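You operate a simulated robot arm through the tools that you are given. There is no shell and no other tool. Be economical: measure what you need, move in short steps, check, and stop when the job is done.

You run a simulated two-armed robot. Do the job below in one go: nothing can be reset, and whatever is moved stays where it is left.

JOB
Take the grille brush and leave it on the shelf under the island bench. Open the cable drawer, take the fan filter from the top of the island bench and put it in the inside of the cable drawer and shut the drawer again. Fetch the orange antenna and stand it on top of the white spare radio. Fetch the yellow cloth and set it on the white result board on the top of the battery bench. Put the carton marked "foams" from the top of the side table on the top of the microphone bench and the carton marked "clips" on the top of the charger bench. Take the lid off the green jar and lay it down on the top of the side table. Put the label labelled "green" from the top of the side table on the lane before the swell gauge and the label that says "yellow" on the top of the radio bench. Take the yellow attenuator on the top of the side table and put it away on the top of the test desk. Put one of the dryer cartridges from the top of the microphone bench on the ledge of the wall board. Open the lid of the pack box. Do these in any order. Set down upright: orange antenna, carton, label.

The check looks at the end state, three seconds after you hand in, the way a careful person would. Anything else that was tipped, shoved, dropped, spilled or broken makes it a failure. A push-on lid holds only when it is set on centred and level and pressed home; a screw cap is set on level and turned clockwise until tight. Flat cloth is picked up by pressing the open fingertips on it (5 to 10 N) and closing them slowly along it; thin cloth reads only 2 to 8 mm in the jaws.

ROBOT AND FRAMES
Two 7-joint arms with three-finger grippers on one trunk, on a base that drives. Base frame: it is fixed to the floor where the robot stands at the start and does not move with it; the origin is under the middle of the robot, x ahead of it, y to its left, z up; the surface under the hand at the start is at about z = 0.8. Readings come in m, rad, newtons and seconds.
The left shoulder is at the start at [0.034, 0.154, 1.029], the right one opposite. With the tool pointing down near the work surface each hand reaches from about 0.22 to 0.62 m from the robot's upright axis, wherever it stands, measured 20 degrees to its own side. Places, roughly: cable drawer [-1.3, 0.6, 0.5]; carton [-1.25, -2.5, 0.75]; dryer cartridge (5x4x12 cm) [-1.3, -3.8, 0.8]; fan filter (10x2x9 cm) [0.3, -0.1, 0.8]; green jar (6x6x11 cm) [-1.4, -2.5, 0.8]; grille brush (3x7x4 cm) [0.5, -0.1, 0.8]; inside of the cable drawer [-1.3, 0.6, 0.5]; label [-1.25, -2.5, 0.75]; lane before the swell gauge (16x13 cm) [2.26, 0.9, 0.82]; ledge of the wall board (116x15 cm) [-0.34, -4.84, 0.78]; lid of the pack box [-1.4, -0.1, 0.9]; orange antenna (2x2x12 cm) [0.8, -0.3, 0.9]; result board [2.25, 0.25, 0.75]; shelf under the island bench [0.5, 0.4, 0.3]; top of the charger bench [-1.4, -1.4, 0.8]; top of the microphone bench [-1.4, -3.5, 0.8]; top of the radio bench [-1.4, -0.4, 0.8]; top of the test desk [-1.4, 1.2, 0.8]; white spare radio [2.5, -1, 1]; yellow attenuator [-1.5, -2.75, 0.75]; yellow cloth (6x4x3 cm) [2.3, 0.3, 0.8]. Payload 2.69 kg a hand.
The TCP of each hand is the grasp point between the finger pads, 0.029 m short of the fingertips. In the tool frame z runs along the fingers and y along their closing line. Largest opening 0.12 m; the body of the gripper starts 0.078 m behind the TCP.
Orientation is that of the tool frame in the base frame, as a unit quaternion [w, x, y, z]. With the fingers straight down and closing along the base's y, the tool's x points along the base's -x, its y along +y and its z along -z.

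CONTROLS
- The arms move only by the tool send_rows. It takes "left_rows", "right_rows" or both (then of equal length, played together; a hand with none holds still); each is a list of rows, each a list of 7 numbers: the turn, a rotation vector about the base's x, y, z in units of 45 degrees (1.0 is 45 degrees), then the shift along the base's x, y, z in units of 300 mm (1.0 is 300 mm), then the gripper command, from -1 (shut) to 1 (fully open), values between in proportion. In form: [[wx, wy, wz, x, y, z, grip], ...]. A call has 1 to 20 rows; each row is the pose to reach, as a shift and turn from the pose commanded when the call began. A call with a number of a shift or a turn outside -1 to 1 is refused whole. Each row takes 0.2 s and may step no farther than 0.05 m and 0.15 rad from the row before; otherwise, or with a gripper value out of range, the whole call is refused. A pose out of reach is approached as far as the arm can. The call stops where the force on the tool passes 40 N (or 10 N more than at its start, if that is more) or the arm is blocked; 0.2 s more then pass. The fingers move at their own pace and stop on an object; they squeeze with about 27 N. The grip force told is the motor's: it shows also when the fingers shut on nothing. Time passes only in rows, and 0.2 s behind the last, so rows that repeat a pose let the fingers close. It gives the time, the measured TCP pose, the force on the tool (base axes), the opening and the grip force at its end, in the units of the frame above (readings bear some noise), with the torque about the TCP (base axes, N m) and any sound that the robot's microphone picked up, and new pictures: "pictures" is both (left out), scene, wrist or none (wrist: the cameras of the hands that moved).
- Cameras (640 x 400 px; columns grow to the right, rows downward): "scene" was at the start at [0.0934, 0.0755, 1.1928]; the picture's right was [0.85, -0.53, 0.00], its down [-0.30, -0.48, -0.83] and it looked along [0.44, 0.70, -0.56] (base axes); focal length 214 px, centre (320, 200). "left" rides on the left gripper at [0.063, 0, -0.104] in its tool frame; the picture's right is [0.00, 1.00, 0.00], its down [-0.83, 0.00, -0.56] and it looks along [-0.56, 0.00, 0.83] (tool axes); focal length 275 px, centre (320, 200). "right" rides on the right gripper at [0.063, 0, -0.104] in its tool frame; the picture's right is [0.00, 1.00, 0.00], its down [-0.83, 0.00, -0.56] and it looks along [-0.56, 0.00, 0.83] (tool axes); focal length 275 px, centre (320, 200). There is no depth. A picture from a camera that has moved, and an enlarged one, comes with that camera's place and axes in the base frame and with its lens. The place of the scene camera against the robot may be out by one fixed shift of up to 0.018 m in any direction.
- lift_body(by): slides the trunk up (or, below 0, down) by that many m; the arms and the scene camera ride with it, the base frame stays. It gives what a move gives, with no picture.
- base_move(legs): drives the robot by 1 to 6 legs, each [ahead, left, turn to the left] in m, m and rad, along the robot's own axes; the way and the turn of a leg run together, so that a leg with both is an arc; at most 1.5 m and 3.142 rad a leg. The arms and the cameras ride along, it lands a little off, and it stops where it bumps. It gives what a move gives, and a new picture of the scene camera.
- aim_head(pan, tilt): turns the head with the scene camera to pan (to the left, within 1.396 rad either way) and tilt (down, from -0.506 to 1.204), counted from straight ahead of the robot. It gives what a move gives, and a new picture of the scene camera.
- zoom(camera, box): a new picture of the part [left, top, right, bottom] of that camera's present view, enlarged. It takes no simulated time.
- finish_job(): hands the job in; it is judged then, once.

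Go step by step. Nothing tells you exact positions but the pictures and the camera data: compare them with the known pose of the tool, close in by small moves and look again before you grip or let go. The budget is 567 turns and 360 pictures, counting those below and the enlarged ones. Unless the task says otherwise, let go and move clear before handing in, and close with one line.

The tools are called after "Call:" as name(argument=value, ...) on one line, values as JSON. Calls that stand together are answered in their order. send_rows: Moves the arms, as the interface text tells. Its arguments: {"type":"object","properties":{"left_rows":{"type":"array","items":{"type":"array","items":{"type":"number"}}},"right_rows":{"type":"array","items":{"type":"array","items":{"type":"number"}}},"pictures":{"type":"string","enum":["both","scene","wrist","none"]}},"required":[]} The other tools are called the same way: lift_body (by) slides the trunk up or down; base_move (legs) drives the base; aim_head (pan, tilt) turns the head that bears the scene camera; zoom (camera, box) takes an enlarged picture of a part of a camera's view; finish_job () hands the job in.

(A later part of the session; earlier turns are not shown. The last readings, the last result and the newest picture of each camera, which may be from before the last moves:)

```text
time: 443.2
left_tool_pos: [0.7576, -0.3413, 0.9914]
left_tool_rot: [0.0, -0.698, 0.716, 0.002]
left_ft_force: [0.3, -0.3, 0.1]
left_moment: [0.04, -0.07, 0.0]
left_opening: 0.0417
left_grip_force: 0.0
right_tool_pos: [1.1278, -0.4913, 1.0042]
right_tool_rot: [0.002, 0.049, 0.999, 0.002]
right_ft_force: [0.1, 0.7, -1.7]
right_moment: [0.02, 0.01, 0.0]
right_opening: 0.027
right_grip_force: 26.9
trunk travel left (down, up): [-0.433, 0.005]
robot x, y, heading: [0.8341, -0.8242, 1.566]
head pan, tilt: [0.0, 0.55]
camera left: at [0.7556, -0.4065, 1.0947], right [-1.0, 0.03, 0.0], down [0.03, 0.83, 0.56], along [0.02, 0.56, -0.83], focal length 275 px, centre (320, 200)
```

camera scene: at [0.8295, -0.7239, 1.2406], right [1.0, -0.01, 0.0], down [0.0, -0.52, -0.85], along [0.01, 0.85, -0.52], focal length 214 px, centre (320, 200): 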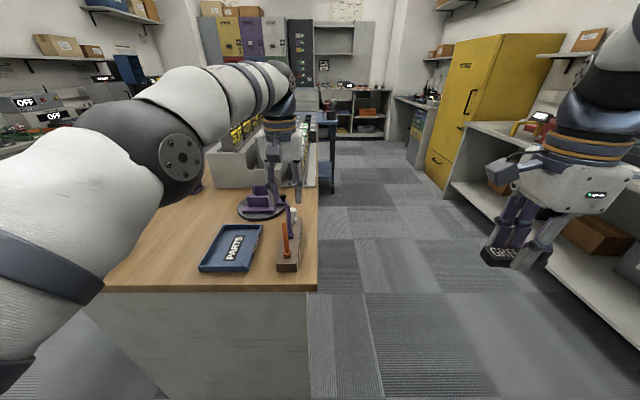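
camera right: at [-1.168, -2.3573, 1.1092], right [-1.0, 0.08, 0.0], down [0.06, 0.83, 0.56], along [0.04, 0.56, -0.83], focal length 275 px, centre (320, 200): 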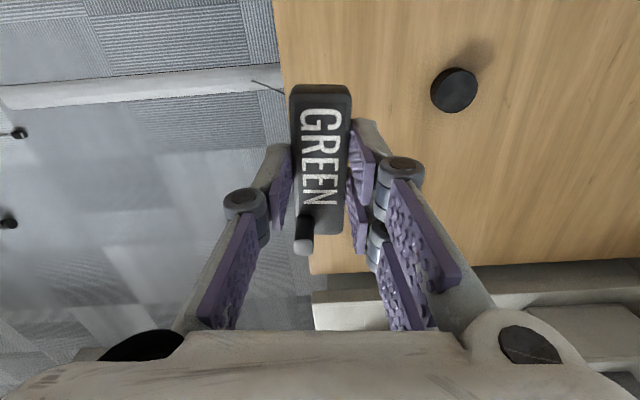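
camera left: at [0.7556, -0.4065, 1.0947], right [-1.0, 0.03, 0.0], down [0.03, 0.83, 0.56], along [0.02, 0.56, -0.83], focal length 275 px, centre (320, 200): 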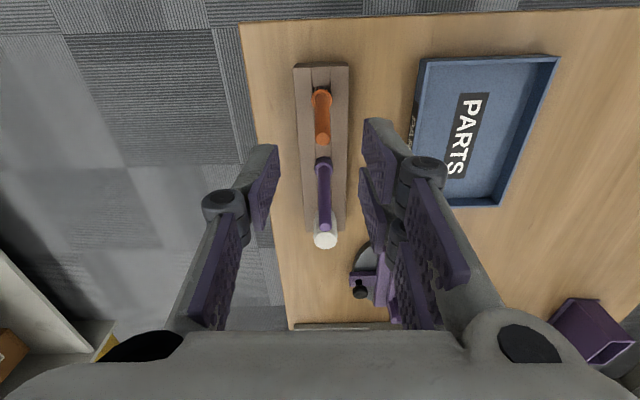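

Call:
send_rows(left_rows=[[0, 0, 0, -0.003, -0.003, -0.13, -0.3], [0, 0, 0, -0.003, -0.003, -0.26, -0.3], [0, 0, 0, -0.003, -0.003, -0.36, -0.3]], pictures="wrist")

```text
time: 444.0
left_tool_pos: [0.7569, -0.3427, 0.8836]
left_tool_rot: [0.0, -0.697, 0.717, 0.001]
left_ft_force: [-0.5, 0.8, -0.3]
left_moment: [0.0, 0.0, -0.02]
left_opening: 0.0418
left_grip_force: 0.1
right_tool_pos: [1.1265, -0.4906, 1.0044]
right_tool_rot: [0.002, 0.048, 0.999, 0.001]
right_ft_force: [0.5, 0.2, -0.2]
right_moment: [0.0, -0.02, -0.02]
right_opening: 0.0272
right_grip_force: 26.9
trunk travel left (down, up): [-0.433, 0.005]
robot x, y, heading: [0.8329, -0.8255, 1.561]
head pan, tilt: [0.0, 0.55]
camera left: at [0.755, -0.4068, 0.986], right [-1.0, 0.03, 0.0], down [0.03, 0.83, 0.56], along [0.02, 0.56, -0.83], focal length 275 px, centre (320, 200)
```

left: 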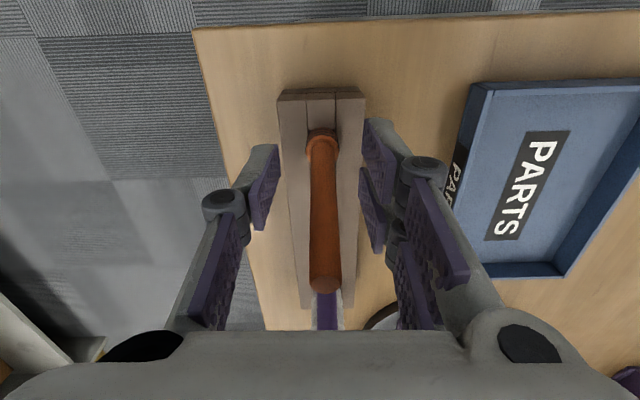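

Call:
send_rows(left_rows=[[0, 0, 0, 0, 0, 0, -0.6], [0, 0, 0, 0, 0, 0, -1], [0, 0, 0, 0, 0, 0, -1], [0, 0, 0, 0, 0, 0, -1]], pictures="none")

Call:
send_rows(left_rows=[[0, 0, 0, 0, 0, 0.03, -1], [0, 0, 0, 0, 0, 0.07, -1], [0, 0, 0, 0, 0, 0.12, -1]], pictures="wrist")

```text
time: 445.0
left_tool_pos: [0.7554, -0.3434, 0.8829]
left_tool_rot: [-0.001, -0.698, 0.716, 0.002]
left_ft_force: [0.1, -0.1, 0.6]
left_moment: [0.01, 0.0, 0.02]
left_opening: 0.0091
left_grip_force: 27.2
right_tool_pos: [1.1274, -0.4909, 1.0048]
right_tool_rot: [0.002, 0.049, 0.999, 0.002]
right_ft_force: [0.1, -0.5, -0.3]
right_moment: [0.04, 0.02, -0.03]
right_opening: 0.0269
right_grip_force: 27.0
trunk travel left (down, up): [-0.433, 0.005]
robot x, y, heading: [0.8313, -0.8227, 1.564]
head pan, tilt: [0.0, 0.55]
```

```text
time: 445.8
left_tool_pos: [0.7556, -0.3438, 0.9192]
left_tool_rot: [0.0, -0.697, 0.717, 0.001]
left_ft_force: [-0.5, 0.4, -0.3]
left_moment: [-0.01, 0.0, -0.03]
left_opening: 0.0091
left_grip_force: 27.5
right_tool_pos: [1.1279, -0.4902, 1.0042]
right_tool_rot: [0.002, 0.049, 0.999, 0.002]
right_ft_force: [-0.3, -0.4, 0.4]
right_moment: [0.0, -0.03, -0.03]
right_opening: 0.0271
right_grip_force: 26.8
trunk travel left (down, up): [-0.433, 0.005]
robot x, y, heading: [0.8319, -0.8239, 1.562]
head pan, tilt: [0.0, 0.55]
camera left: at [0.755, -0.4072, 1.0237], right [-1.0, 0.03, 0.0], down [0.03, 0.83, 0.56], along [0.02, 0.56, -0.83], focal length 275 px, centre (320, 200)
```

left: 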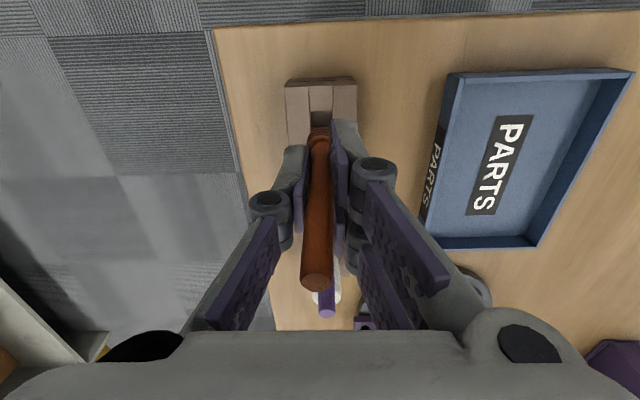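

Antenna is out. Lift, back away and turn east.

Call:
send_rows(left_rows=[[0, 0, 0, 0, 0, 0.15, -1], [0, 0, 0, 0, -0.03, 0.3, -1], [0, 0, 0, 0, -0.13, 0.42, -1], [0, 0, 0, 0, -0.26, 0.47, -1]], pictures="none")

Call:
base_move(legs=[[-0.28, 0, 0], [0, 0, -1.565]])

Call:
aim_head(pan=0.0, tilt=0.35)

```text
time: 446.8
left_tool_pos: [0.7559, -0.4198, 1.0606]
left_tool_rot: [0.001, -0.697, 0.717, 0.002]
left_ft_force: [-0.7, -0.6, -0.3]
left_moment: [-0.02, 0.01, -0.06]
left_opening: 0.0092
left_grip_force: 27.0
right_tool_pos: [1.1276, -0.4912, 1.0053]
right_tool_rot: [0.001, 0.048, 0.999, 0.003]
right_ft_force: [-0.4, 0.3, -0.3]
right_moment: [0.01, 0.01, -0.01]
right_opening: 0.0272
right_grip_force: 26.7
trunk travel left (down, up): [-0.433, 0.005]
robot x, y, heading: [0.8329, -0.8235, 1.562]
head pan, tilt: [0.0, 0.55]
```

```text
time: 452.6
left_tool_pos: [1.2339, -1.0207, 1.0604]
left_tool_rot: [0.001, 0.007, 1.0, 0.001]
left_ft_force: [0.8, -0.7, -1.1]
left_moment: [-0.03, 0.01, 0.02]
left_opening: 0.0087
left_grip_force: 27.0
right_tool_pos: [1.1687, -1.3933, 1.0059]
right_tool_rot: [0.003, 0.737, 0.676, -0.001]
right_ft_force: [0.6, 0.0, -0.5]
right_moment: [-0.02, 0.0, -0.02]
right_opening: 0.0273
right_grip_force: 26.9
trunk travel left (down, up): [-0.433, 0.005]
robot x, y, heading: [0.8309, -1.1056, 0.005]
head pan, tilt: [0.0, 0.55]
camera scene: at [0.9259, -1.102, 1.2406], right [0.01, -1.0, 0.0], down [-0.52, 0.0, -0.85], along [0.85, 0.01, -0.52], focal length 214 px, centre (320, 200)
```

scene: 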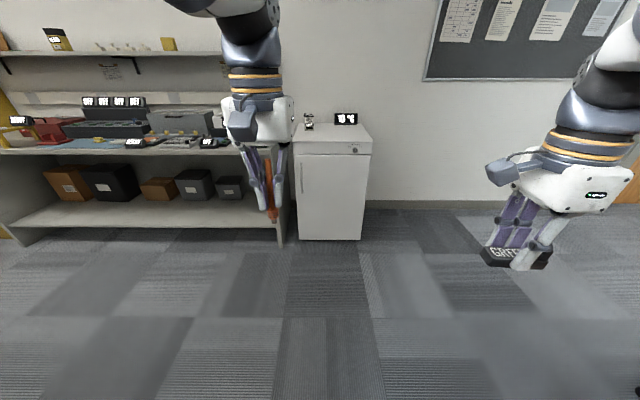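

```text
time: 453.3
left_tool_pos: [1.234, -1.0203, 1.0599]
left_tool_rot: [0.001, 0.008, 1.0, 0.002]
left_ft_force: [-0.7, 0.2, 0.2]
left_moment: [0.0, 0.02, 0.01]
left_opening: 0.009
left_grip_force: 27.1
right_tool_pos: [1.1681, -1.3934, 1.0035]
right_tool_rot: [0.003, 0.736, 0.676, 0.001]
right_ft_force: [-0.1, 1.5, 0.5]
right_moment: [-0.01, -0.02, -0.01]
right_opening: 0.0271
right_grip_force: 27.1
trunk travel left (down, up): [-0.433, 0.005]
robot x, y, heading: [0.8318, -1.1046, 0.004]
head pan, tilt: [0.0, 0.351]
camera scene: at [0.9292, -1.1019, 1.2588], right [0.01, -1.0, 0.0], down [-0.34, 0.0, -0.94], along [0.94, 0.01, -0.34], focal length 214 px, centre (320, 200)
```

scene: 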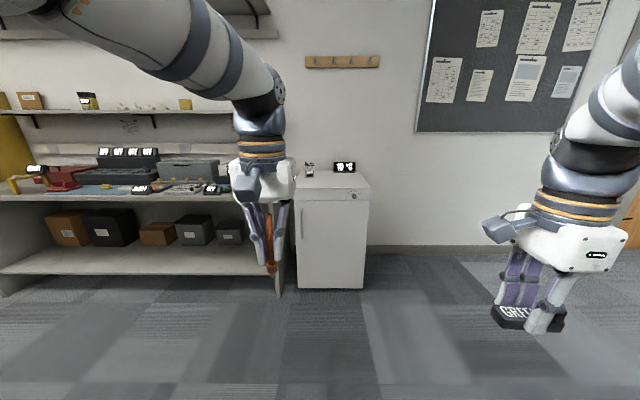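

Call:
zoom(camera="scene", box=[280, 140, 390, 220])

```text
5.00 times, centred on (335, 180) of scene
camera zoom: at [0.9292, -1.1019, 1.2588], right [0.01, -1.0, 0.0], down [-0.34, 0.0, -0.94], along [0.94, 0.01, -0.34], focal length 1072 px, centre (245, 300)
```

zoom: 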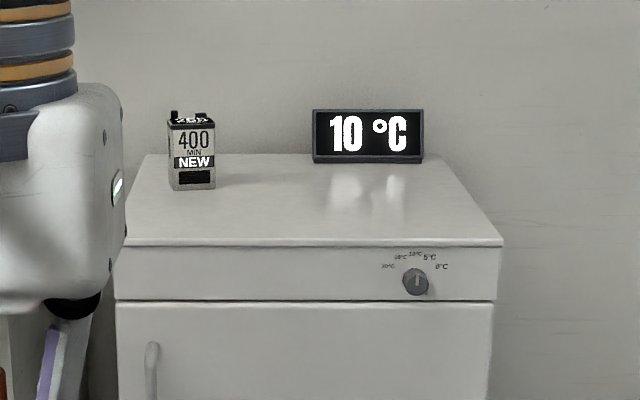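

The white spare radio is the "400 MIN" unit on the white cabinet at about (2.5, -1.01). Drive up to the cabinet.

Call:
base_move(legs=[[0.95, -0.1, 0]])

Call:
aim_head(pan=0.0, tilt=0.6)

```text
time: 458.3
left_tool_pos: [2.1882, -1.1128, 1.0597]
left_tool_rot: [0.001, 0.006, 1.0, 0.002]
left_ft_force: [0.4, -0.2, 0.0]
left_moment: [0.03, 0.01, -0.04]
left_opening: 0.0089
left_grip_force: 27.1
right_tool_pos: [2.1234, -1.4863, 1.0052]
right_tool_rot: [0.003, 0.736, 0.677, 0.001]
right_ft_force: [0.1, 0.2, -0.5]
right_moment: [-0.03, -0.01, 0.01]
right_opening: 0.0271
right_grip_force: 27.2
trunk travel left (down, up): [-0.433, 0.005]
robot x, y, heading: [1.7854, -1.1951, 0.009]
head pan, tilt: [0.0, 0.351]
camera scene: at [1.8842, -1.1954, 1.2589], right [0.01, -1.0, 0.0], down [-0.34, 0.0, -0.94], along [0.94, 0.01, -0.34], focal length 214 px, centre (320, 200)
```

scene: 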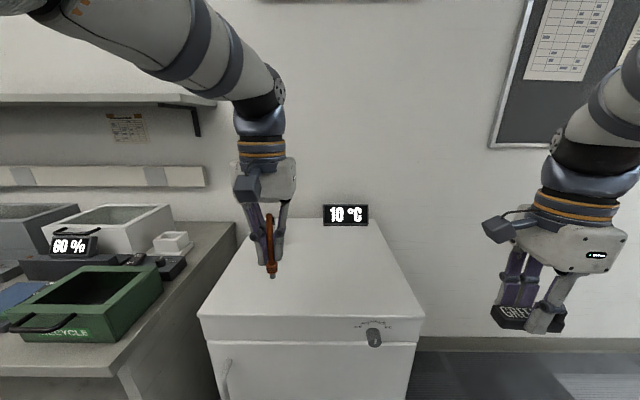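

```text
time: 459.1
left_tool_pos: [2.19, -1.1129, 1.0609]
left_tool_rot: [0.0, 0.007, 1.0, 0.001]
left_ft_force: [0.7, -0.3, -0.7]
left_moment: [0.0, 0.03, 0.01]
left_opening: 0.009
left_grip_force: 26.5
right_tool_pos: [2.1242, -1.4862, 1.0042]
right_tool_rot: [0.003, 0.736, 0.677, 0.001]
right_ft_force: [0.0, -0.7, 0.5]
right_moment: [0.0, -0.01, -0.01]
right_opening: 0.027
right_grip_force: 27.4
trunk travel left (down, up): [-0.433, 0.005]
robot x, y, heading: [1.7843, -1.1945, 0.01]
head pan, tilt: [0.0, 0.6]
camera scene: at [1.8792, -1.1954, 1.2362], right [0.01, -1.0, 0.0], down [-0.56, 0.0, -0.83], along [0.83, 0.01, -0.56], focal length 214 px, centre (320, 200)
```

scene: 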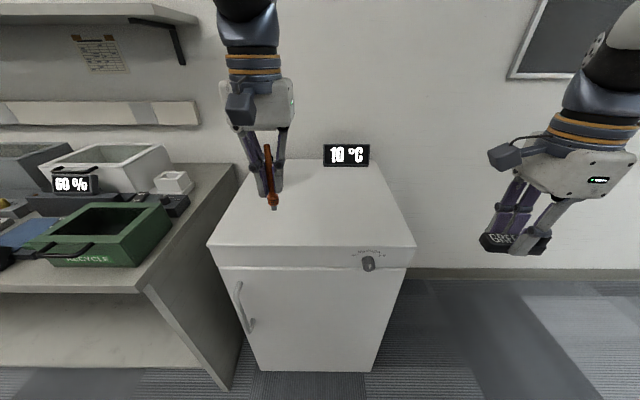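

Call:
send_rows(left_rows=[[0, 0, 0, 0, 0, 0, -1]], pictures="wrist")

```text
time: 459.5
left_tool_pos: [2.188, -1.1141, 1.06]
left_tool_rot: [0.001, 0.007, 1.0, 0.001]
left_ft_force: [-1.0, 0.0, -0.5]
left_moment: [-0.01, 0.04, -0.01]
left_opening: 0.0091
left_grip_force: 27.2
right_tool_pos: [2.1228, -1.4869, 1.0044]
right_tool_rot: [0.003, 0.736, 0.678, 0.001]
right_ft_force: [0.1, -0.3, 0.3]
right_moment: [0.01, -0.04, -0.01]
right_opening: 0.027
right_grip_force: 26.8
trunk travel left (down, up): [-0.433, 0.005]
robot x, y, heading: [1.7841, -1.1943, 0.014]
head pan, tilt: [0.0, 0.6]
camera left: at [2.1259, -1.1142, 1.1636], right [0.02, 1.0, 0.0], down [0.83, -0.02, 0.56], along [0.56, -0.01, -0.83], focal length 275 px, centre (320, 200)
```

left: 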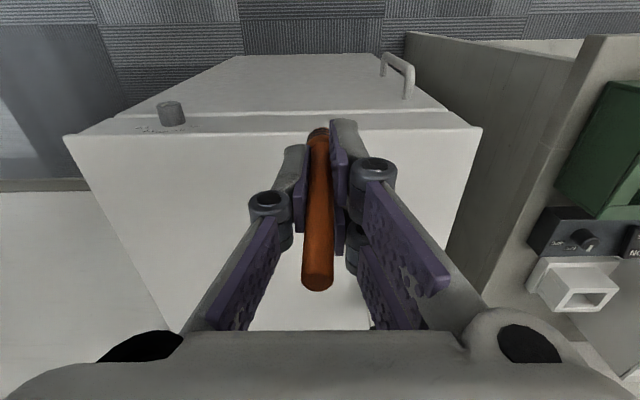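

Call:
base_move(legs=[[0.15, 0, 0]])

Call:
send_rows(left_rows=[[0, 0, 0, -0.05, -0.12, 0.02, -1], [0, 0, 0, -0.1, -0.25, 0.02, -1], [0, 0, 0, -0.15, -0.38, 0.02, -1]], pictures="both")

```text
time: 460.9
left_tool_pos: [2.3383, -1.1121, 1.0597]
left_tool_rot: [0.001, 0.008, 1.0, 0.001]
left_ft_force: [0.5, -0.5, -0.4]
left_moment: [-0.02, 0.03, -0.02]
left_opening: 0.009
left_grip_force: 26.9
right_tool_pos: [2.2733, -1.4861, 1.0046]
right_tool_rot: [0.002, 0.737, 0.676, 0.001]
right_ft_force: [0.7, -1.0, -0.1]
right_moment: [0.0, 0.05, 0.0]
right_opening: 0.0272
right_grip_force: 27.2
trunk travel left (down, up): [-0.433, 0.005]
robot x, y, heading: [1.9343, -1.1976, 0.012]
head pan, tilt: [0.0, 0.6]
camera scene: at [2.0295, -1.1942, 1.2361], right [0.01, -1.0, 0.0], down [-0.57, 0.0, -0.82], along [0.82, 0.01, -0.57], focal length 214 px, centre (320, 200)
```

scene: 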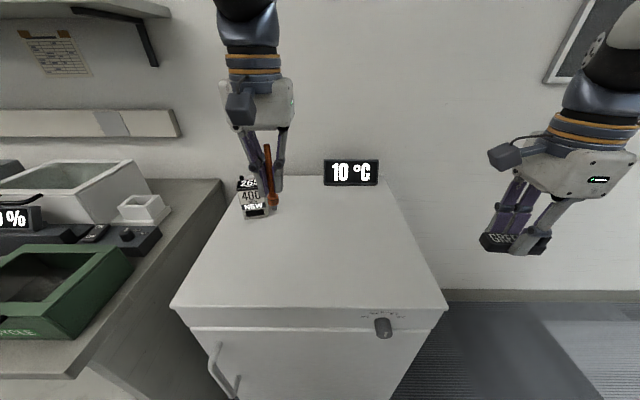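

```text
time: 461.6
left_tool_pos: [2.2963, -1.2264, 1.0648]
left_tool_rot: [-0.003, 0.003, 1.0, -0.003]
left_ft_force: [-0.9, -0.5, -0.4]
left_moment: [0.04, -0.04, 0.02]
left_opening: 0.0089
left_grip_force: 27.2
right_tool_pos: [2.2728, -1.4864, 1.0031]
right_tool_rot: [0.001, 0.736, 0.677, -0.001]
right_ft_force: [-0.2, -1.0, -0.3]
right_moment: [0.01, 0.01, -0.02]
right_opening: 0.0269
right_grip_force: 27.1
trunk travel left (down, up): [-0.433, 0.005]
robot x, y, heading: [1.9356, -1.1942, 0.012]
head pan, tilt: [0.0, 0.6]
camera scene: at [2.0291, -1.2146, 1.2408], right [-0.21, -0.98, 0.0], down [-0.5, 0.11, -0.86], along [0.84, -0.18, -0.52], focal length 214 px, centre (320, 200)
camera left: at [2.2348, -1.226, 1.1688], right [0.01, 1.0, -0.01], down [0.84, -0.01, 0.55], along [0.55, -0.01, -0.84], focal length 275 px, centre (320, 200)
```

scene: 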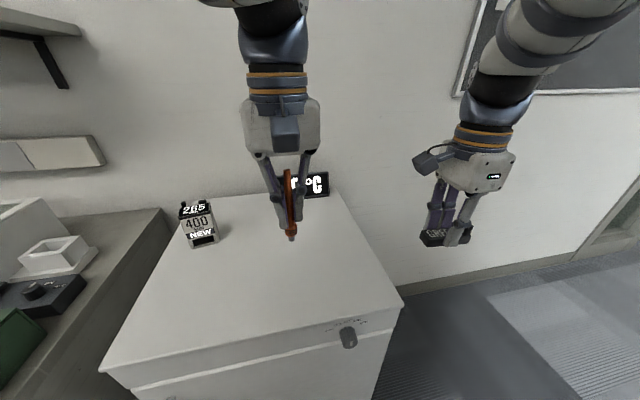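
left: 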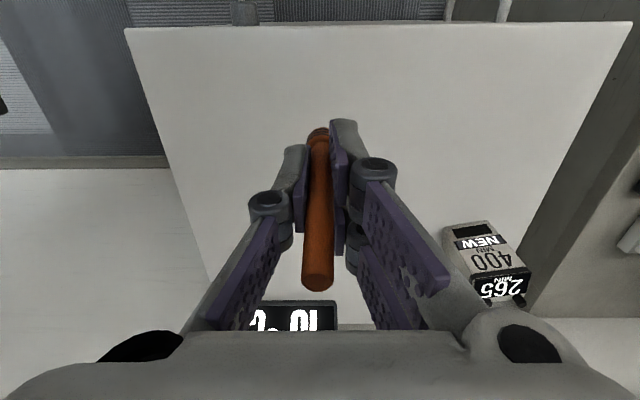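

Call:
zoom(camera="left", box=[420, 210, 560, 330])

Call:
zoom(camera="scene", box=[160, 180, 240, 260])

```text
3.33 times, centred on (490, 270) of left
camera zoom: at [2.2348, -1.226, 1.1688], right [0.01, 1.0, -0.01], down [0.84, -0.01, 0.55], along [0.55, -0.01, -0.84], focal length 918 px, centre (-247, -33)
```

zoom: 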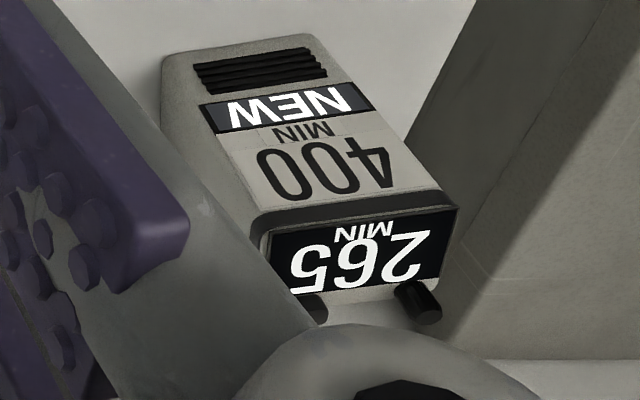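

```text
5.00 times, centred on (200, 220) of scene
camera zoom: at [2.0291, -1.2146, 1.2408], right [-0.21, -0.98, 0.0], down [-0.5, 0.11, -0.86], along [0.84, -0.18, -0.52], focal length 1072 px, centre (920, 100)
```

zoom: 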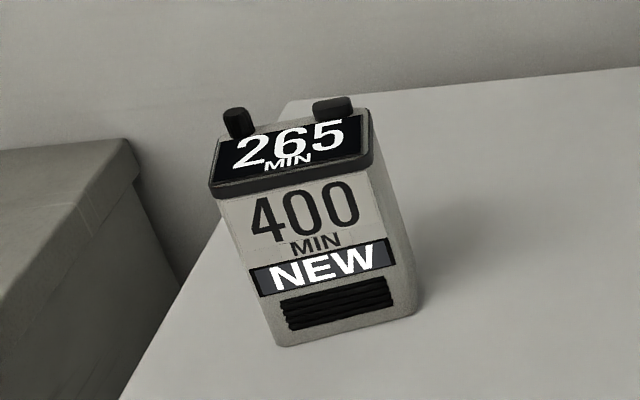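

Call:
send_rows(left_rows=[[0, 0, 0, 0.12, 0.05, 0.03, -1], [0, 0, 0, 0.24, 0.1, 0.05, -1], [0, 0, 0, 0.36, 0.15, 0.05, -1]], pictures="wrist")

```text
time: 462.4
left_tool_pos: [2.4036, -1.1822, 1.0799]
left_tool_rot: [-0.001, 0.008, 1.0, 0.002]
left_ft_force: [0.3, -0.1, -0.5]
left_moment: [0.04, 0.02, 0.0]
left_opening: 0.0092
left_grip_force: 27.0
right_tool_pos: [2.2736, -1.4851, 1.0044]
right_tool_rot: [0.002, 0.736, 0.677, 0.0]
right_ft_force: [-0.4, -0.6, -1.3]
right_moment: [0.0, 0.03, -0.01]
right_opening: 0.0267
right_grip_force: 27.3
trunk travel left (down, up): [-0.433, 0.005]
robot x, y, heading: [1.9342, -1.1971, 0.006]
head pan, tilt: [0.0, 0.6]
camera left: at [2.3403, -1.1825, 1.1832], right [0.02, 1.0, 0.0], down [0.83, -0.02, 0.55], along [0.55, -0.01, -0.83], focal length 275 px, centre (320, 200)
```

left: 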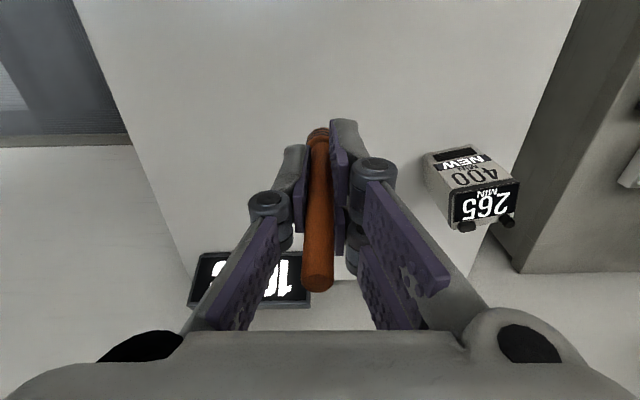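

Call:
zoom(camera="left", box=[410, 130, 530, 240])

```text
3.64 times, centred on (470, 185) of left
camera zoom: at [2.3403, -1.1825, 1.1832], right [0.02, 1.0, 0.0], down [0.83, -0.02, 0.55], along [0.55, -0.01, -0.83], focal length 1001 px, centre (-226, 254)
```

zoom: 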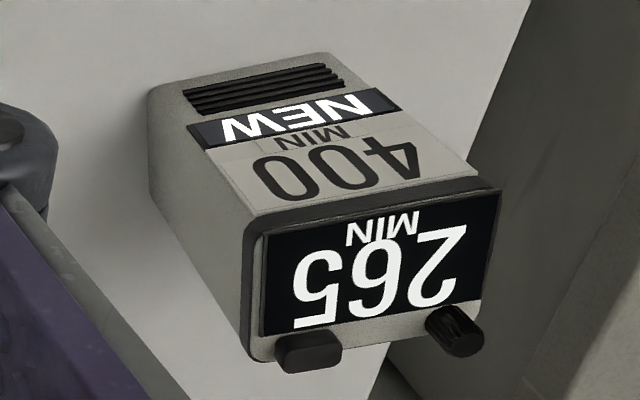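

Call:
zoom(camera="scene", box=[150, 130, 350, 270])

```text
2.86 times, centred on (250, 200) of scene
camera zoom: at [2.0301, -1.194, 1.2359], right [0.01, -1.0, 0.0], down [-0.57, 0.0, -0.82], along [0.82, 0.01, -0.57], focal length 613 px, centre (520, 200)
```

zoom: 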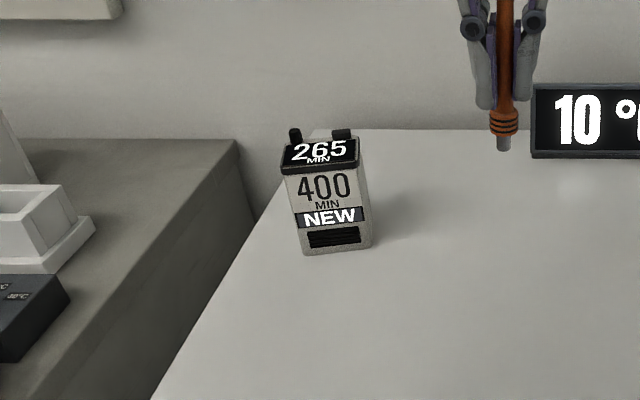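

Call:
zoom(camera="scene", box=[232, 164, 282, 194])

Call:
zoom(camera="left", box=[445, 200, 525, 240])

```text
12.80 times, centred on (257, 179) of scene
camera zoom: at [2.0301, -1.194, 1.2359], right [0.01, -1.0, 0.0], down [-0.57, 0.0, -0.82], along [0.82, 0.01, -0.57], focal length 2745 px, centre (1126, 469)
```

zoom: 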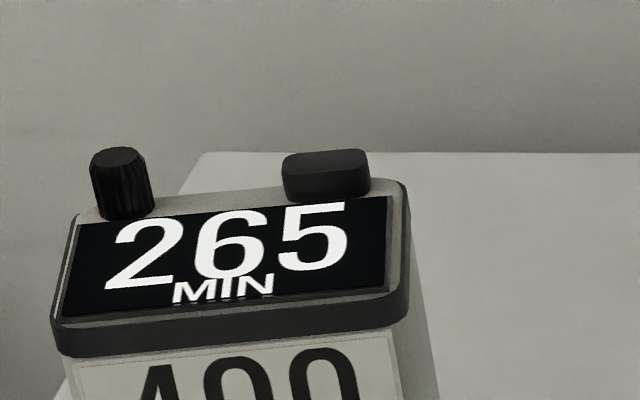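

```text
8.00 times, centred on (485, 220) of left
camera zoom: at [2.3403, -1.1825, 1.1832], right [0.02, 1.0, 0.0], down [0.83, -0.02, 0.55], along [0.55, -0.01, -0.83], focal length 2202 px, centre (-1000, 40)
```

zoom: 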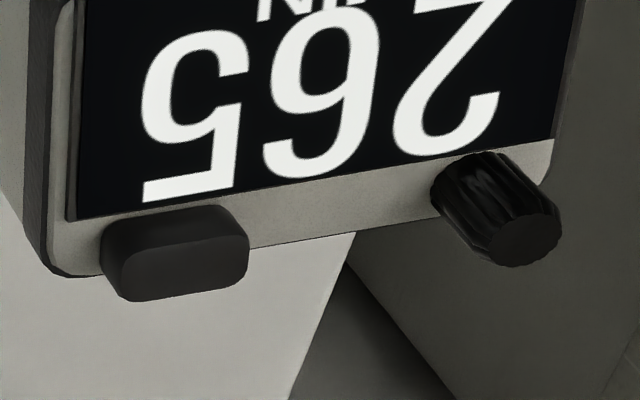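

The radio's top is a flat display with a knob and a block at its rear; it's at about (2.515, -1.0, 0.93). I'll stand the antenna on the flat display. Move closer and above it.

Call:
base_move(legs=[[0.045, 0, 0]])

Call:
send_rows(left_rows=[[0, 0, 0, 0.04, 0.12, 0.01, -1], [0, 0, 0, 0.08, 0.25, 0.01, -1], [0, 0, 0, 0.1, 0.38, 0.01, -1], [0, 0, 0, 0.1, 0.45, 0.01, -1]], pictures="both")

```text
time: 463.4
left_tool_pos: [2.4485, -1.1819, 1.0808]
left_tool_rot: [0.001, 0.007, 1.0, 0.002]
left_ft_force: [0.6, -0.8, -0.6]
left_moment: [-0.01, 0.03, 0.03]
left_opening: 0.009
left_grip_force: 26.9
right_tool_pos: [2.3185, -1.4853, 1.0041]
right_tool_rot: [0.003, 0.736, 0.677, 0.0]
right_ft_force: [0.5, 1.0, 0.2]
right_moment: [0.02, 0.05, 0.01]
right_opening: 0.0271
right_grip_force: 27.2
trunk travel left (down, up): [-0.433, 0.005]
robot x, y, heading: [1.9815, -1.2012, 0.01]
head pan, tilt: [0.0, 0.6]
camera scene: at [2.0745, -1.1938, 1.2361], right [0.01, -1.0, 0.0], down [-0.57, 0.0, -0.82], along [0.82, 0.01, -0.57], focal length 214 px, centre (320, 200)
```

scene: 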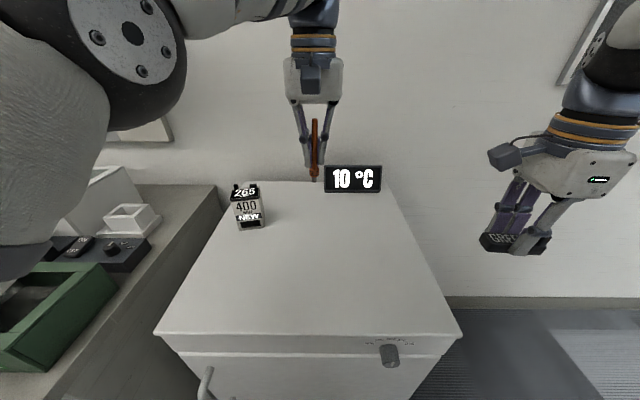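

```text
time: 464.4
left_tool_pos: [2.4763, -1.0467, 1.0839]
left_tool_rot: [0.001, 0.007, 1.0, 0.002]
left_ft_force: [0.0, 0.3, 0.3]
left_moment: [0.0, -0.01, 0.01]
left_opening: 0.0091
left_grip_force: 27.0
right_tool_pos: [2.3164, -1.4859, 1.0043]
right_tool_rot: [0.003, 0.736, 0.677, 0.001]
right_ft_force: [-0.7, -0.7, 0.4]
right_moment: [-0.04, 0.03, 0.03]
right_opening: 0.0268
right_grip_force: 26.9
trunk travel left (down, up): [-0.433, 0.005]
robot x, y, heading: [1.9801, -1.1947, 0.008]
head pan, tilt: [0.0, 0.6]
camera scene: at [2.0734, -1.1937, 1.2361], right [0.01, -1.0, 0.0], down [-0.56, 0.0, -0.83], along [0.83, 0.01, -0.56], focal length 214 px, centre (320, 200)
camera left: at [2.4138, -1.0467, 1.1872], right [0.02, 1.0, 0.0], down [0.83, -0.02, 0.56], along [0.56, -0.01, -0.83], focal length 275 px, centre (320, 200)
```

scene: 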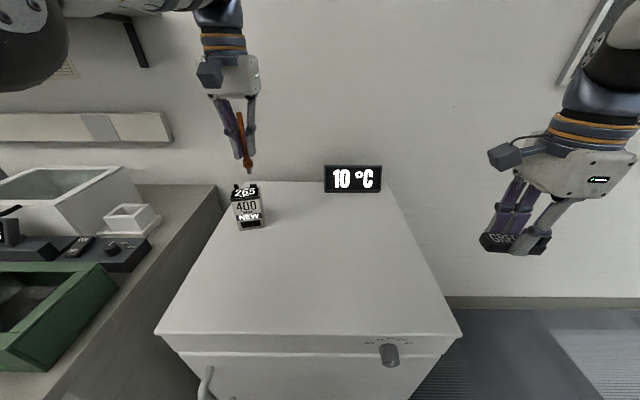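
left: 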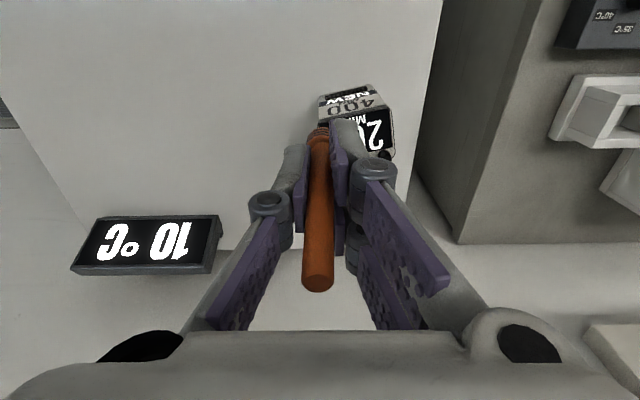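

Call:
zoom(camera="left", box=[290, 75, 410, 165])

Call:
zoom(camera="scene", box=[205, 130, 295, 240])

```text
4.44 times, centred on (350, 120) of left
camera zoom: at [2.4138, -1.0467, 1.1872], right [0.02, 1.0, 0.0], down [0.83, -0.02, 0.56], along [0.56, -0.01, -0.83], focal length 1224 px, centre (187, 556)
```

zoom: 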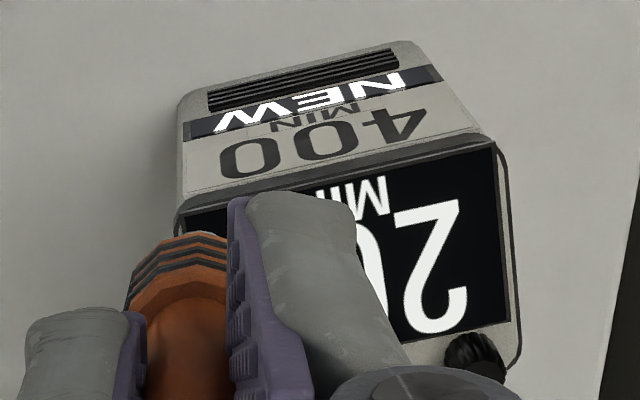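

```text
3.64 times, centred on (250, 185) of scene
camera zoom: at [2.0734, -1.1937, 1.2361], right [0.01, -1.0, 0.0], down [-0.56, 0.0, -0.83], along [0.83, 0.01, -0.56], focal length 780 px, centre (574, 254)
```

zoom: 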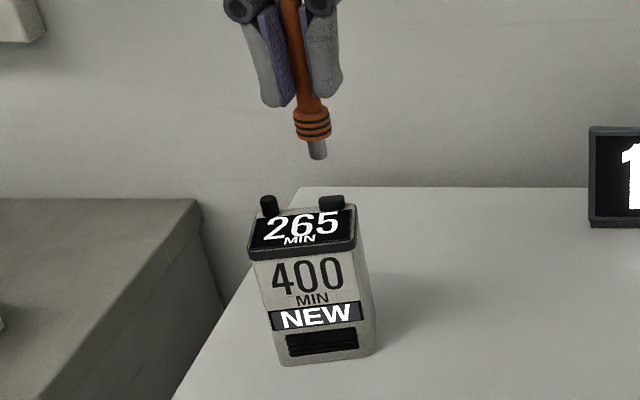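

Display centre computed at (2.512, -1.012). Move over it and lower close.

Call:
send_rows(left_rows=[[0, 0, 0, 0.06, 0.06, 0, -1], [0, 0, 0, 0.119, 0.116, 0, -1], [0, 0, 0, 0.119, 0.116, -0.1, -1], [0, 0, 0, 0.119, 0.116, -0.18, -1]], pictures="both")

```text
time: 465.4
left_tool_pos: [2.5124, -1.0112, 1.0316]
left_tool_rot: [0.001, 0.007, 1.0, 0.001]
left_ft_force: [0.3, -0.8, 0.3]
left_moment: [0.01, -0.04, 0.02]
left_opening: 0.0093
left_grip_force: 27.5
left hand out of reach, approached as far as the arm can: row 2, 3
right_tool_pos: [2.3177, -1.4853, 1.0043]
right_tool_rot: [0.003, 0.736, 0.677, 0.0]
right_ft_force: [0.4, 0.1, -0.1]
right_moment: [0.01, 0.0, 0.0]
right_opening: 0.027
right_grip_force: 26.6
trunk travel left (down, up): [-0.433, 0.005]
robot x, y, heading: [1.9787, -1.195, 0.005]
head pan, tilt: [0.0, 0.6]
camera scene: at [2.0734, -1.1937, 1.2361], right [0.01, -1.0, 0.0], down [-0.56, 0.0, -0.83], along [0.83, 0.01, -0.56], focal length 214 px, centre (320, 200)
camera left: at [2.4496, -1.0119, 1.1338], right [0.02, 1.0, 0.0], down [0.83, -0.02, 0.56], along [0.56, -0.01, -0.83], focal length 275 px, centre (320, 200)
```

scene: 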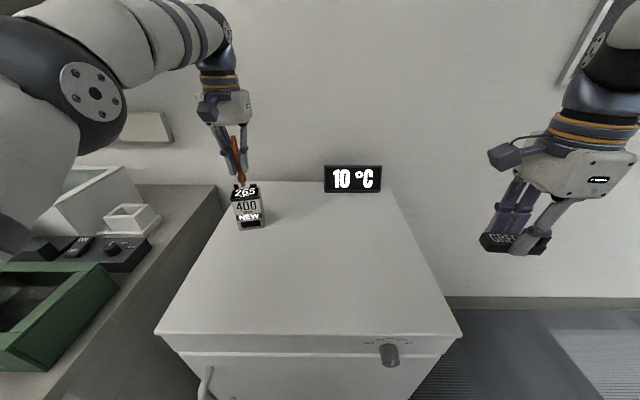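
left: 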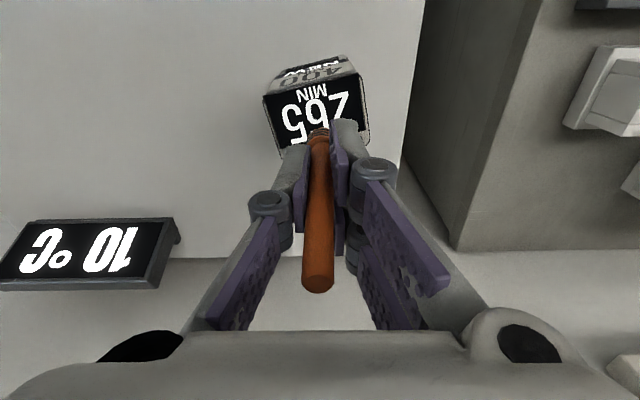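

Call:
zoom(camera="scene", box=[215, 150, 285, 235])

Call:
zoom(camera="left", box=[250, 45, 390, 165])

```text
4.71 times, centred on (250, 192) of scene
camera zoom: at [2.0734, -1.1937, 1.2361], right [0.01, -1.0, 0.0], down [-0.56, 0.0, -0.83], along [0.83, 0.01, -0.56], focal length 1009 px, centre (649, 235)
```

zoom: 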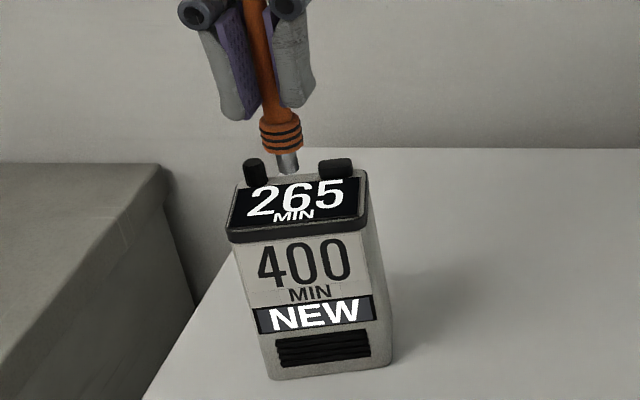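

```text
3.33 times, centred on (320, 105) of left
camera zoom: at [2.4496, -1.0119, 1.1338], right [0.02, 1.0, 0.0], down [0.83, -0.02, 0.56], along [0.56, -0.01, -0.83], focal length 918 px, centre (320, 517)
```

zoom: 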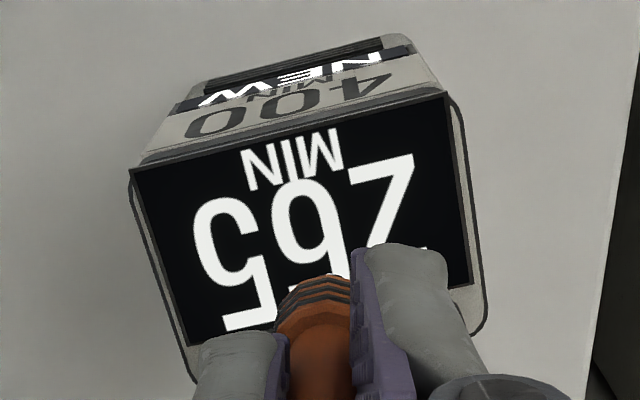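

Well centred over the display. Creep down until contact.

Call:
send_rows(left_rows=[[0, 0, 0, -0.005, -0.012, -0.02, -1], [0, 0, 0, -0.005, -0.012, -0.035, -1]], pictures="none")

Call:
send_rows(left_rows=[[0, 0, 0, 0, 0, -0.01, -1]], pictures="none")

Call:
send_rows(left_rows=[[0, 0, 0, 0, 0, -0.01, -1]], pictures="none")

Call:
send_rows(left_rows=[[0, 0, 0, 0, 0, -0.01, -1]], pictures="scene")

```text
time: 465.9
left_tool_pos: [2.5113, -1.0146, 1.02]
left_tool_rot: [0.0, 0.007, 1.0, 0.002]
left_ft_force: [-0.3, 0.3, -1.0]
left_moment: [0.03, -0.02, 0.0]
left_opening: 0.0092
left_grip_force: 27.2
right_tool_pos: [2.3183, -1.4856, 1.0041]
right_tool_rot: [0.003, 0.736, 0.677, 0.0]
right_ft_force: [0.0, -0.1, -0.3]
right_moment: [-0.01, 0.0, -0.01]
right_opening: 0.0274
right_grip_force: 27.5
trunk travel left (down, up): [-0.433, 0.005]
robot x, y, heading: [1.9805, -1.1927, 0.009]
head pan, tilt: [0.0, 0.6]
```

```text
time: 466.4
left_tool_pos: [2.5107, -1.0161, 1.0165]
left_tool_rot: [0.002, 0.007, 1.0, 0.001]
left_ft_force: [-0.4, 0.2, 1.8]
left_moment: [-0.03, -0.01, 0.02]
left_opening: 0.0091
left_grip_force: 26.9
right_tool_pos: [2.3173, -1.485, 1.0043]
right_tool_rot: [0.003, 0.736, 0.677, 0.001]
right_ft_force: [0.2, 1.1, -0.5]
right_moment: [0.02, -0.02, -0.02]
right_opening: 0.0268
right_grip_force: 27.5
trunk travel left (down, up): [-0.433, 0.005]
robot x, y, heading: [1.9781, -1.1946, 0.012]
head pan, tilt: [0.0, 0.6]
```

```text
time: 466.8
left_tool_pos: [2.5101, -1.0172, 1.0159]
left_tool_rot: [0.005, 0.007, 1.0, 0.002]
left_ft_force: [0.4, 0.4, 15.5]
left_moment: [0.0, -0.03, 0.01]
left_opening: 0.0093
left_grip_force: 27.1
right_tool_pos: [2.3161, -1.4855, 1.0063]
right_tool_rot: [0.003, 0.736, 0.676, 0.002]
right_ft_force: [0.2, 0.4, -0.4]
right_moment: [-0.03, -0.01, 0.0]
right_opening: 0.0271
right_grip_force: 27.0
trunk travel left (down, up): [-0.433, 0.005]
robot x, y, heading: [1.9795, -1.1954, 0.01]
head pan, tilt: [0.0, 0.6]
```

```text
time: 467.1
left_tool_pos: [2.5091, -1.0164, 1.0169]
left_tool_rot: [0.007, 0.008, 1.0, 0.001]
left_ft_force: [2.5, 1.5, 34.0]
left_moment: [0.1, -0.23, 0.0]
left_opening: 0.0089
left_grip_force: 27.2
right_tool_pos: [2.3168, -1.4868, 1.0065]
right_tool_rot: [0.004, 0.736, 0.677, 0.003]
right_ft_force: [-0.1, -0.6, -0.4]
right_moment: [0.01, 0.0, 0.01]
right_opening: 0.0272
right_grip_force: 27.5
trunk travel left (down, up): [-0.433, 0.005]
robot x, y, heading: [1.9785, -1.196, 0.007]
head pan, tilt: [0.0, 0.6]
camera scene: at [2.0706, -1.1945, 1.2369], right [0.01, -1.0, 0.0], down [-0.56, 0.0, -0.83], along [0.83, 0.01, -0.56], focal length 214 px, centre (320, 200)
```

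scene: 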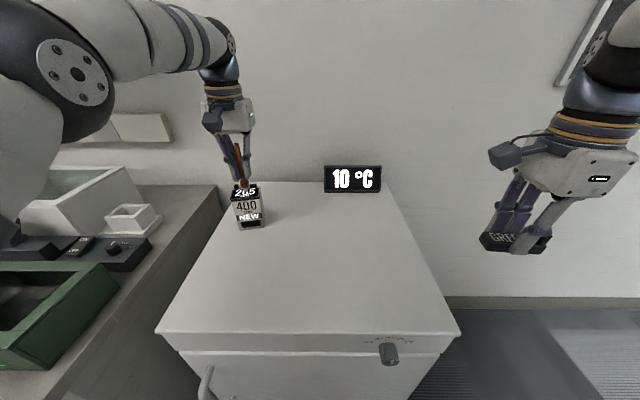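

Contact at TCP z≈1.0165. Relieve the pressure to near zero and inspect.

Call:
send_rows(left_rows=[[0, 0, 0, 0, 0, 0.012, -1], [0, 0, 0, 0, 0, 0.018, -1]], pictures="none")

Call:
zoom(camera="scene", box=[215, 140, 285, 235])

```text
time: 467.8
left_tool_pos: [2.5095, -1.017, 1.0167]
left_tool_rot: [0.002, 0.008, 1.0, 0.001]
left_ft_force: [5.0, 1.4, 24.3]
left_moment: [0.05, -0.3, -0.02]
left_opening: 0.0089
left_grip_force: 26.8
right_tool_pos: [2.3165, -1.4861, 1.0043]
right_tool_rot: [0.003, 0.736, 0.677, 0.0]
right_ft_force: [0.0, -0.4, -0.7]
right_moment: [0.03, 0.02, 0.0]
right_opening: 0.0272
right_grip_force: 26.7
trunk travel left (down, up): [-0.433, 0.005]
robot x, y, heading: [1.9789, -1.1959, 0.01]
head pan, tilt: [0.0, 0.6]
```

```text
4.21 times, centred on (250, 188) of scene
camera zoom: at [2.0724, -1.1943, 1.2361], right [0.01, -1.0, 0.0], down [-0.56, 0.0, -0.83], along [0.83, 0.01, -0.56], focal length 903 px, centre (615, 253)
```

zoom: 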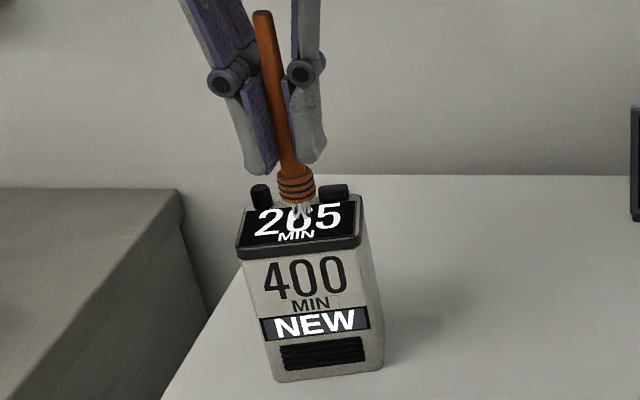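

Call:
send_rows(left_rows=[[0, 0, 0, 0, 0, 0.006, -1], [0, 0, 0, 0, 0, 0.01, -1]], pictures="none")

```text
time: 468.4
left_tool_pos: [2.5106, -1.0158, 1.0171]
left_tool_rot: [-0.001, 0.007, 1.0, 0.002]
left_ft_force: [3.7, -0.5, 9.1]
left_moment: [-0.03, -0.2, -0.04]
left_opening: 0.0091
left_grip_force: 26.6
right_tool_pos: [2.3178, -1.4854, 1.0031]
right_tool_rot: [0.003, 0.736, 0.677, 0.0]
right_ft_force: [0.3, 0.7, 0.1]
right_moment: [0.03, -0.01, 0.03]
right_opening: 0.0271
right_grip_force: 26.6
trunk travel left (down, up): [-0.433, 0.005]
robot x, y, heading: [1.9819, -1.1987, 0.01]
head pan, tilt: [0.0, 0.6]
```

Call:
send_rows(left_rows=[[0, 0, 0, 0, 0, 0.015, -1], [0, 0, 0, 0, 0, 0.015, -1]], pictures="none")

Call:
send_rows(left_rows=[[0, 0, 0, 0, 0, -0.006, -1], [0, 0, 0, 0, 0, -0.008, -1]], pictures="none")

```text
time: 468.9
left_tool_pos: [2.5111, -1.0147, 1.0222]
left_tool_rot: [0.0, 0.006, 1.0, 0.002]
left_ft_force: [0.3, 0.5, 0.3]
left_moment: [0.0, 0.04, -0.03]
left_opening: 0.0092
left_grip_force: 27.0
right_tool_pos: [2.3177, -1.4858, 1.0045]
right_tool_rot: [0.003, 0.736, 0.677, 0.0]
right_ft_force: [-0.5, -0.4, -0.7]
right_moment: [-0.01, -0.02, -0.04]
right_opening: 0.0271
right_grip_force: 26.8
trunk travel left (down, up): [-0.433, 0.005]
robot x, y, heading: [1.9826, -1.197, 0.01]
head pan, tilt: [0.0, 0.6]
```

```text
time: 469.6
left_tool_pos: [2.5112, -1.0162, 1.0198]
left_tool_rot: [0.001, 0.007, 1.0, 0.003]
left_ft_force: [-0.9, 0.3, -0.3]
left_moment: [-0.01, -0.01, 0.0]
left_opening: 0.009
left_grip_force: 27.8
right_tool_pos: [2.3181, -1.485, 1.0044]
right_tool_rot: [0.004, 0.736, 0.677, 0.0]
right_ft_force: [1.1, 0.3, 0.1]
right_moment: [-0.03, 0.0, -0.01]
right_opening: 0.0273
right_grip_force: 27.1
trunk travel left (down, up): [-0.433, 0.005]
robot x, y, heading: [1.979, -1.1986, 0.011]
head pan, tilt: [0.0, 0.6]
```

Call:
send_rows(left_rows=[[0, 0, 0, 0, 0, -0.007, -1]], pictures="none")

Call:
send_rows(left_rows=[[0, 0, 0, 0, 0, -0.004, -1]], pictures="none")

```text
time: 469.9
left_tool_pos: [2.5111, -1.0156, 1.0197]
left_tool_rot: [0.001, 0.008, 1.0, 0.001]
left_ft_force: [0.1, -0.1, -0.8]
left_moment: [0.0, 0.02, -0.02]
left_opening: 0.0091
left_grip_force: 26.8
right_tool_pos: [2.3169, -1.4857, 1.0045]
right_tool_rot: [0.003, 0.736, 0.676, 0.001]
right_ft_force: [-0.8, 0.1, 0.2]
right_moment: [-0.01, -0.03, 0.02]
right_opening: 0.0272
right_grip_force: 26.7
trunk travel left (down, up): [-0.433, 0.005]
robot x, y, heading: [1.9813, -1.1961, 0.014]
head pan, tilt: [0.0, 0.6]
```

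```text
time: 470.4
left_tool_pos: [2.5106, -1.0152, 1.0178]
left_tool_rot: [0.0, 0.006, 1.0, 0.002]
left_ft_force: [0.3, 0.9, -0.2]
left_moment: [-0.03, -0.04, -0.01]
left_opening: 0.0093
left_grip_force: 26.0
right_tool_pos: [2.3194, -1.4867, 1.0043]
right_tool_rot: [0.003, 0.736, 0.677, 0.001]
right_ft_force: [0.1, 0.8, -0.1]
right_moment: [0.0, -0.03, 0.01]
right_opening: 0.0269
right_grip_force: 27.0
trunk travel left (down, up): [-0.433, 0.005]
robot x, y, heading: [1.9786, -1.1933, 0.014]
head pan, tilt: [0.0, 0.6]
```

Call:
send_rows(left_rows=[[0, 0, 0, 0, 0, -0.004, -1]], pictures="none")

Call:
send_rows(left_rows=[[0, 0, 0, 0, 0, -0.003, -1]], pictures="none")

```text
time: 470.8
left_tool_pos: [2.5108, -1.0158, 1.0175]
left_tool_rot: [0.002, 0.007, 1.0, 0.002]
left_ft_force: [0.4, 0.2, 2.0]
left_moment: [0.02, 0.02, 0.0]
left_opening: 0.009
left_grip_force: 27.2
right_tool_pos: [2.3178, -1.4847, 1.0052]
right_tool_rot: [0.003, 0.737, 0.676, 0.0]
right_ft_force: [0.0, 0.1, -0.1]
right_moment: [-0.01, -0.01, -0.02]
right_opening: 0.0269
right_grip_force: 27.7
trunk travel left (down, up): [-0.433, 0.005]
robot x, y, heading: [1.9802, -1.1956, 0.012]
head pan, tilt: [0.0, 0.6]
```

```text
time: 471.1
left_tool_pos: [2.5106, -1.0161, 1.0176]
left_tool_rot: [0.002, 0.008, 1.0, 0.001]
left_ft_force: [0.1, 0.2, 5.6]
left_moment: [0.06, -0.08, 0.02]
left_opening: 0.0087
left_grip_force: 26.7
right_tool_pos: [2.3167, -1.4854, 1.0056]
right_tool_rot: [0.003, 0.736, 0.677, 0.0]
right_ft_force: [-0.3, -0.2, -0.4]
right_moment: [-0.01, 0.01, -0.03]
right_opening: 0.027
right_grip_force: 26.9
trunk travel left (down, up): [-0.433, 0.005]
robot x, y, heading: [1.9835, -1.1965, 0.004]
head pan, tilt: [0.0, 0.6]
```

Light contact. Open only a little and watch whether it stands.

Call:
send_rows(left_rows=[[0, 0, 0, 0, 0, 0, -0.84], [0, 0, 0, 0, 0, 0, -0.8], [0, 0, 0, 0, 0, 0, -0.75], [0, 0, 0, 0, 0, 0, -0.7], [0, 0, 0, 0, 0, 0, -0.7]], pictures="both")

```text
time: 472.4
left_tool_pos: [2.5116, -1.0164, 1.0161]
left_tool_rot: [0.001, 0.008, 1.0, 0.002]
left_ft_force: [0.2, -0.1, 0.3]
left_moment: [0.0, 0.0, -0.04]
left_opening: 0.018
left_grip_force: 0.1
right_tool_pos: [2.3185, -1.4866, 1.0038]
right_tool_rot: [0.003, 0.735, 0.678, 0.001]
right_ft_force: [-0.3, -0.1, -0.5]
right_moment: [0.0, 0.01, 0.02]
right_opening: 0.027
right_grip_force: 27.1
trunk travel left (down, up): [-0.433, 0.005]
robot x, y, heading: [1.9825, -1.1973, 0.013]
head pan, tilt: [0.0, 0.6]
camera scene: at [2.0735, -1.1938, 1.2361], right [0.01, -1.0, 0.0], down [-0.56, 0.0, -0.83], along [0.83, 0.01, -0.56], focal length 214 px, centre (320, 200)
camera left: at [2.4478, -1.0161, 1.1193], right [0.02, 1.0, 0.0], down [0.83, -0.02, 0.56], along [0.56, -0.01, -0.83], focal length 275 px, centre (320, 200)
```

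scene: 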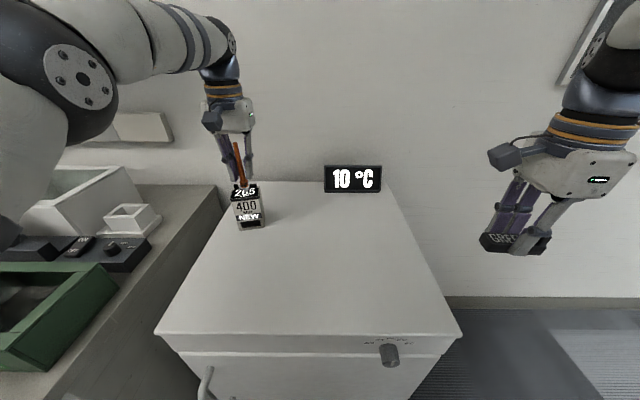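
left: 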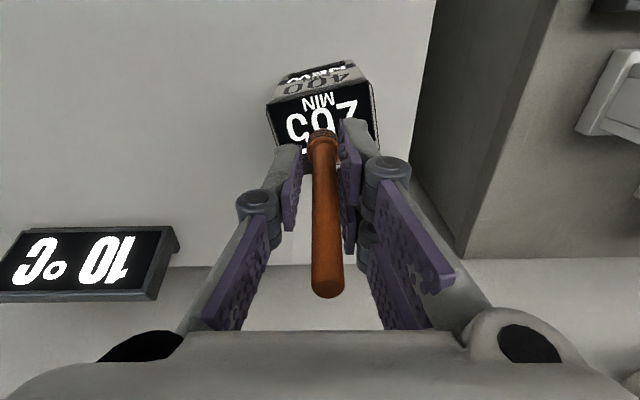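

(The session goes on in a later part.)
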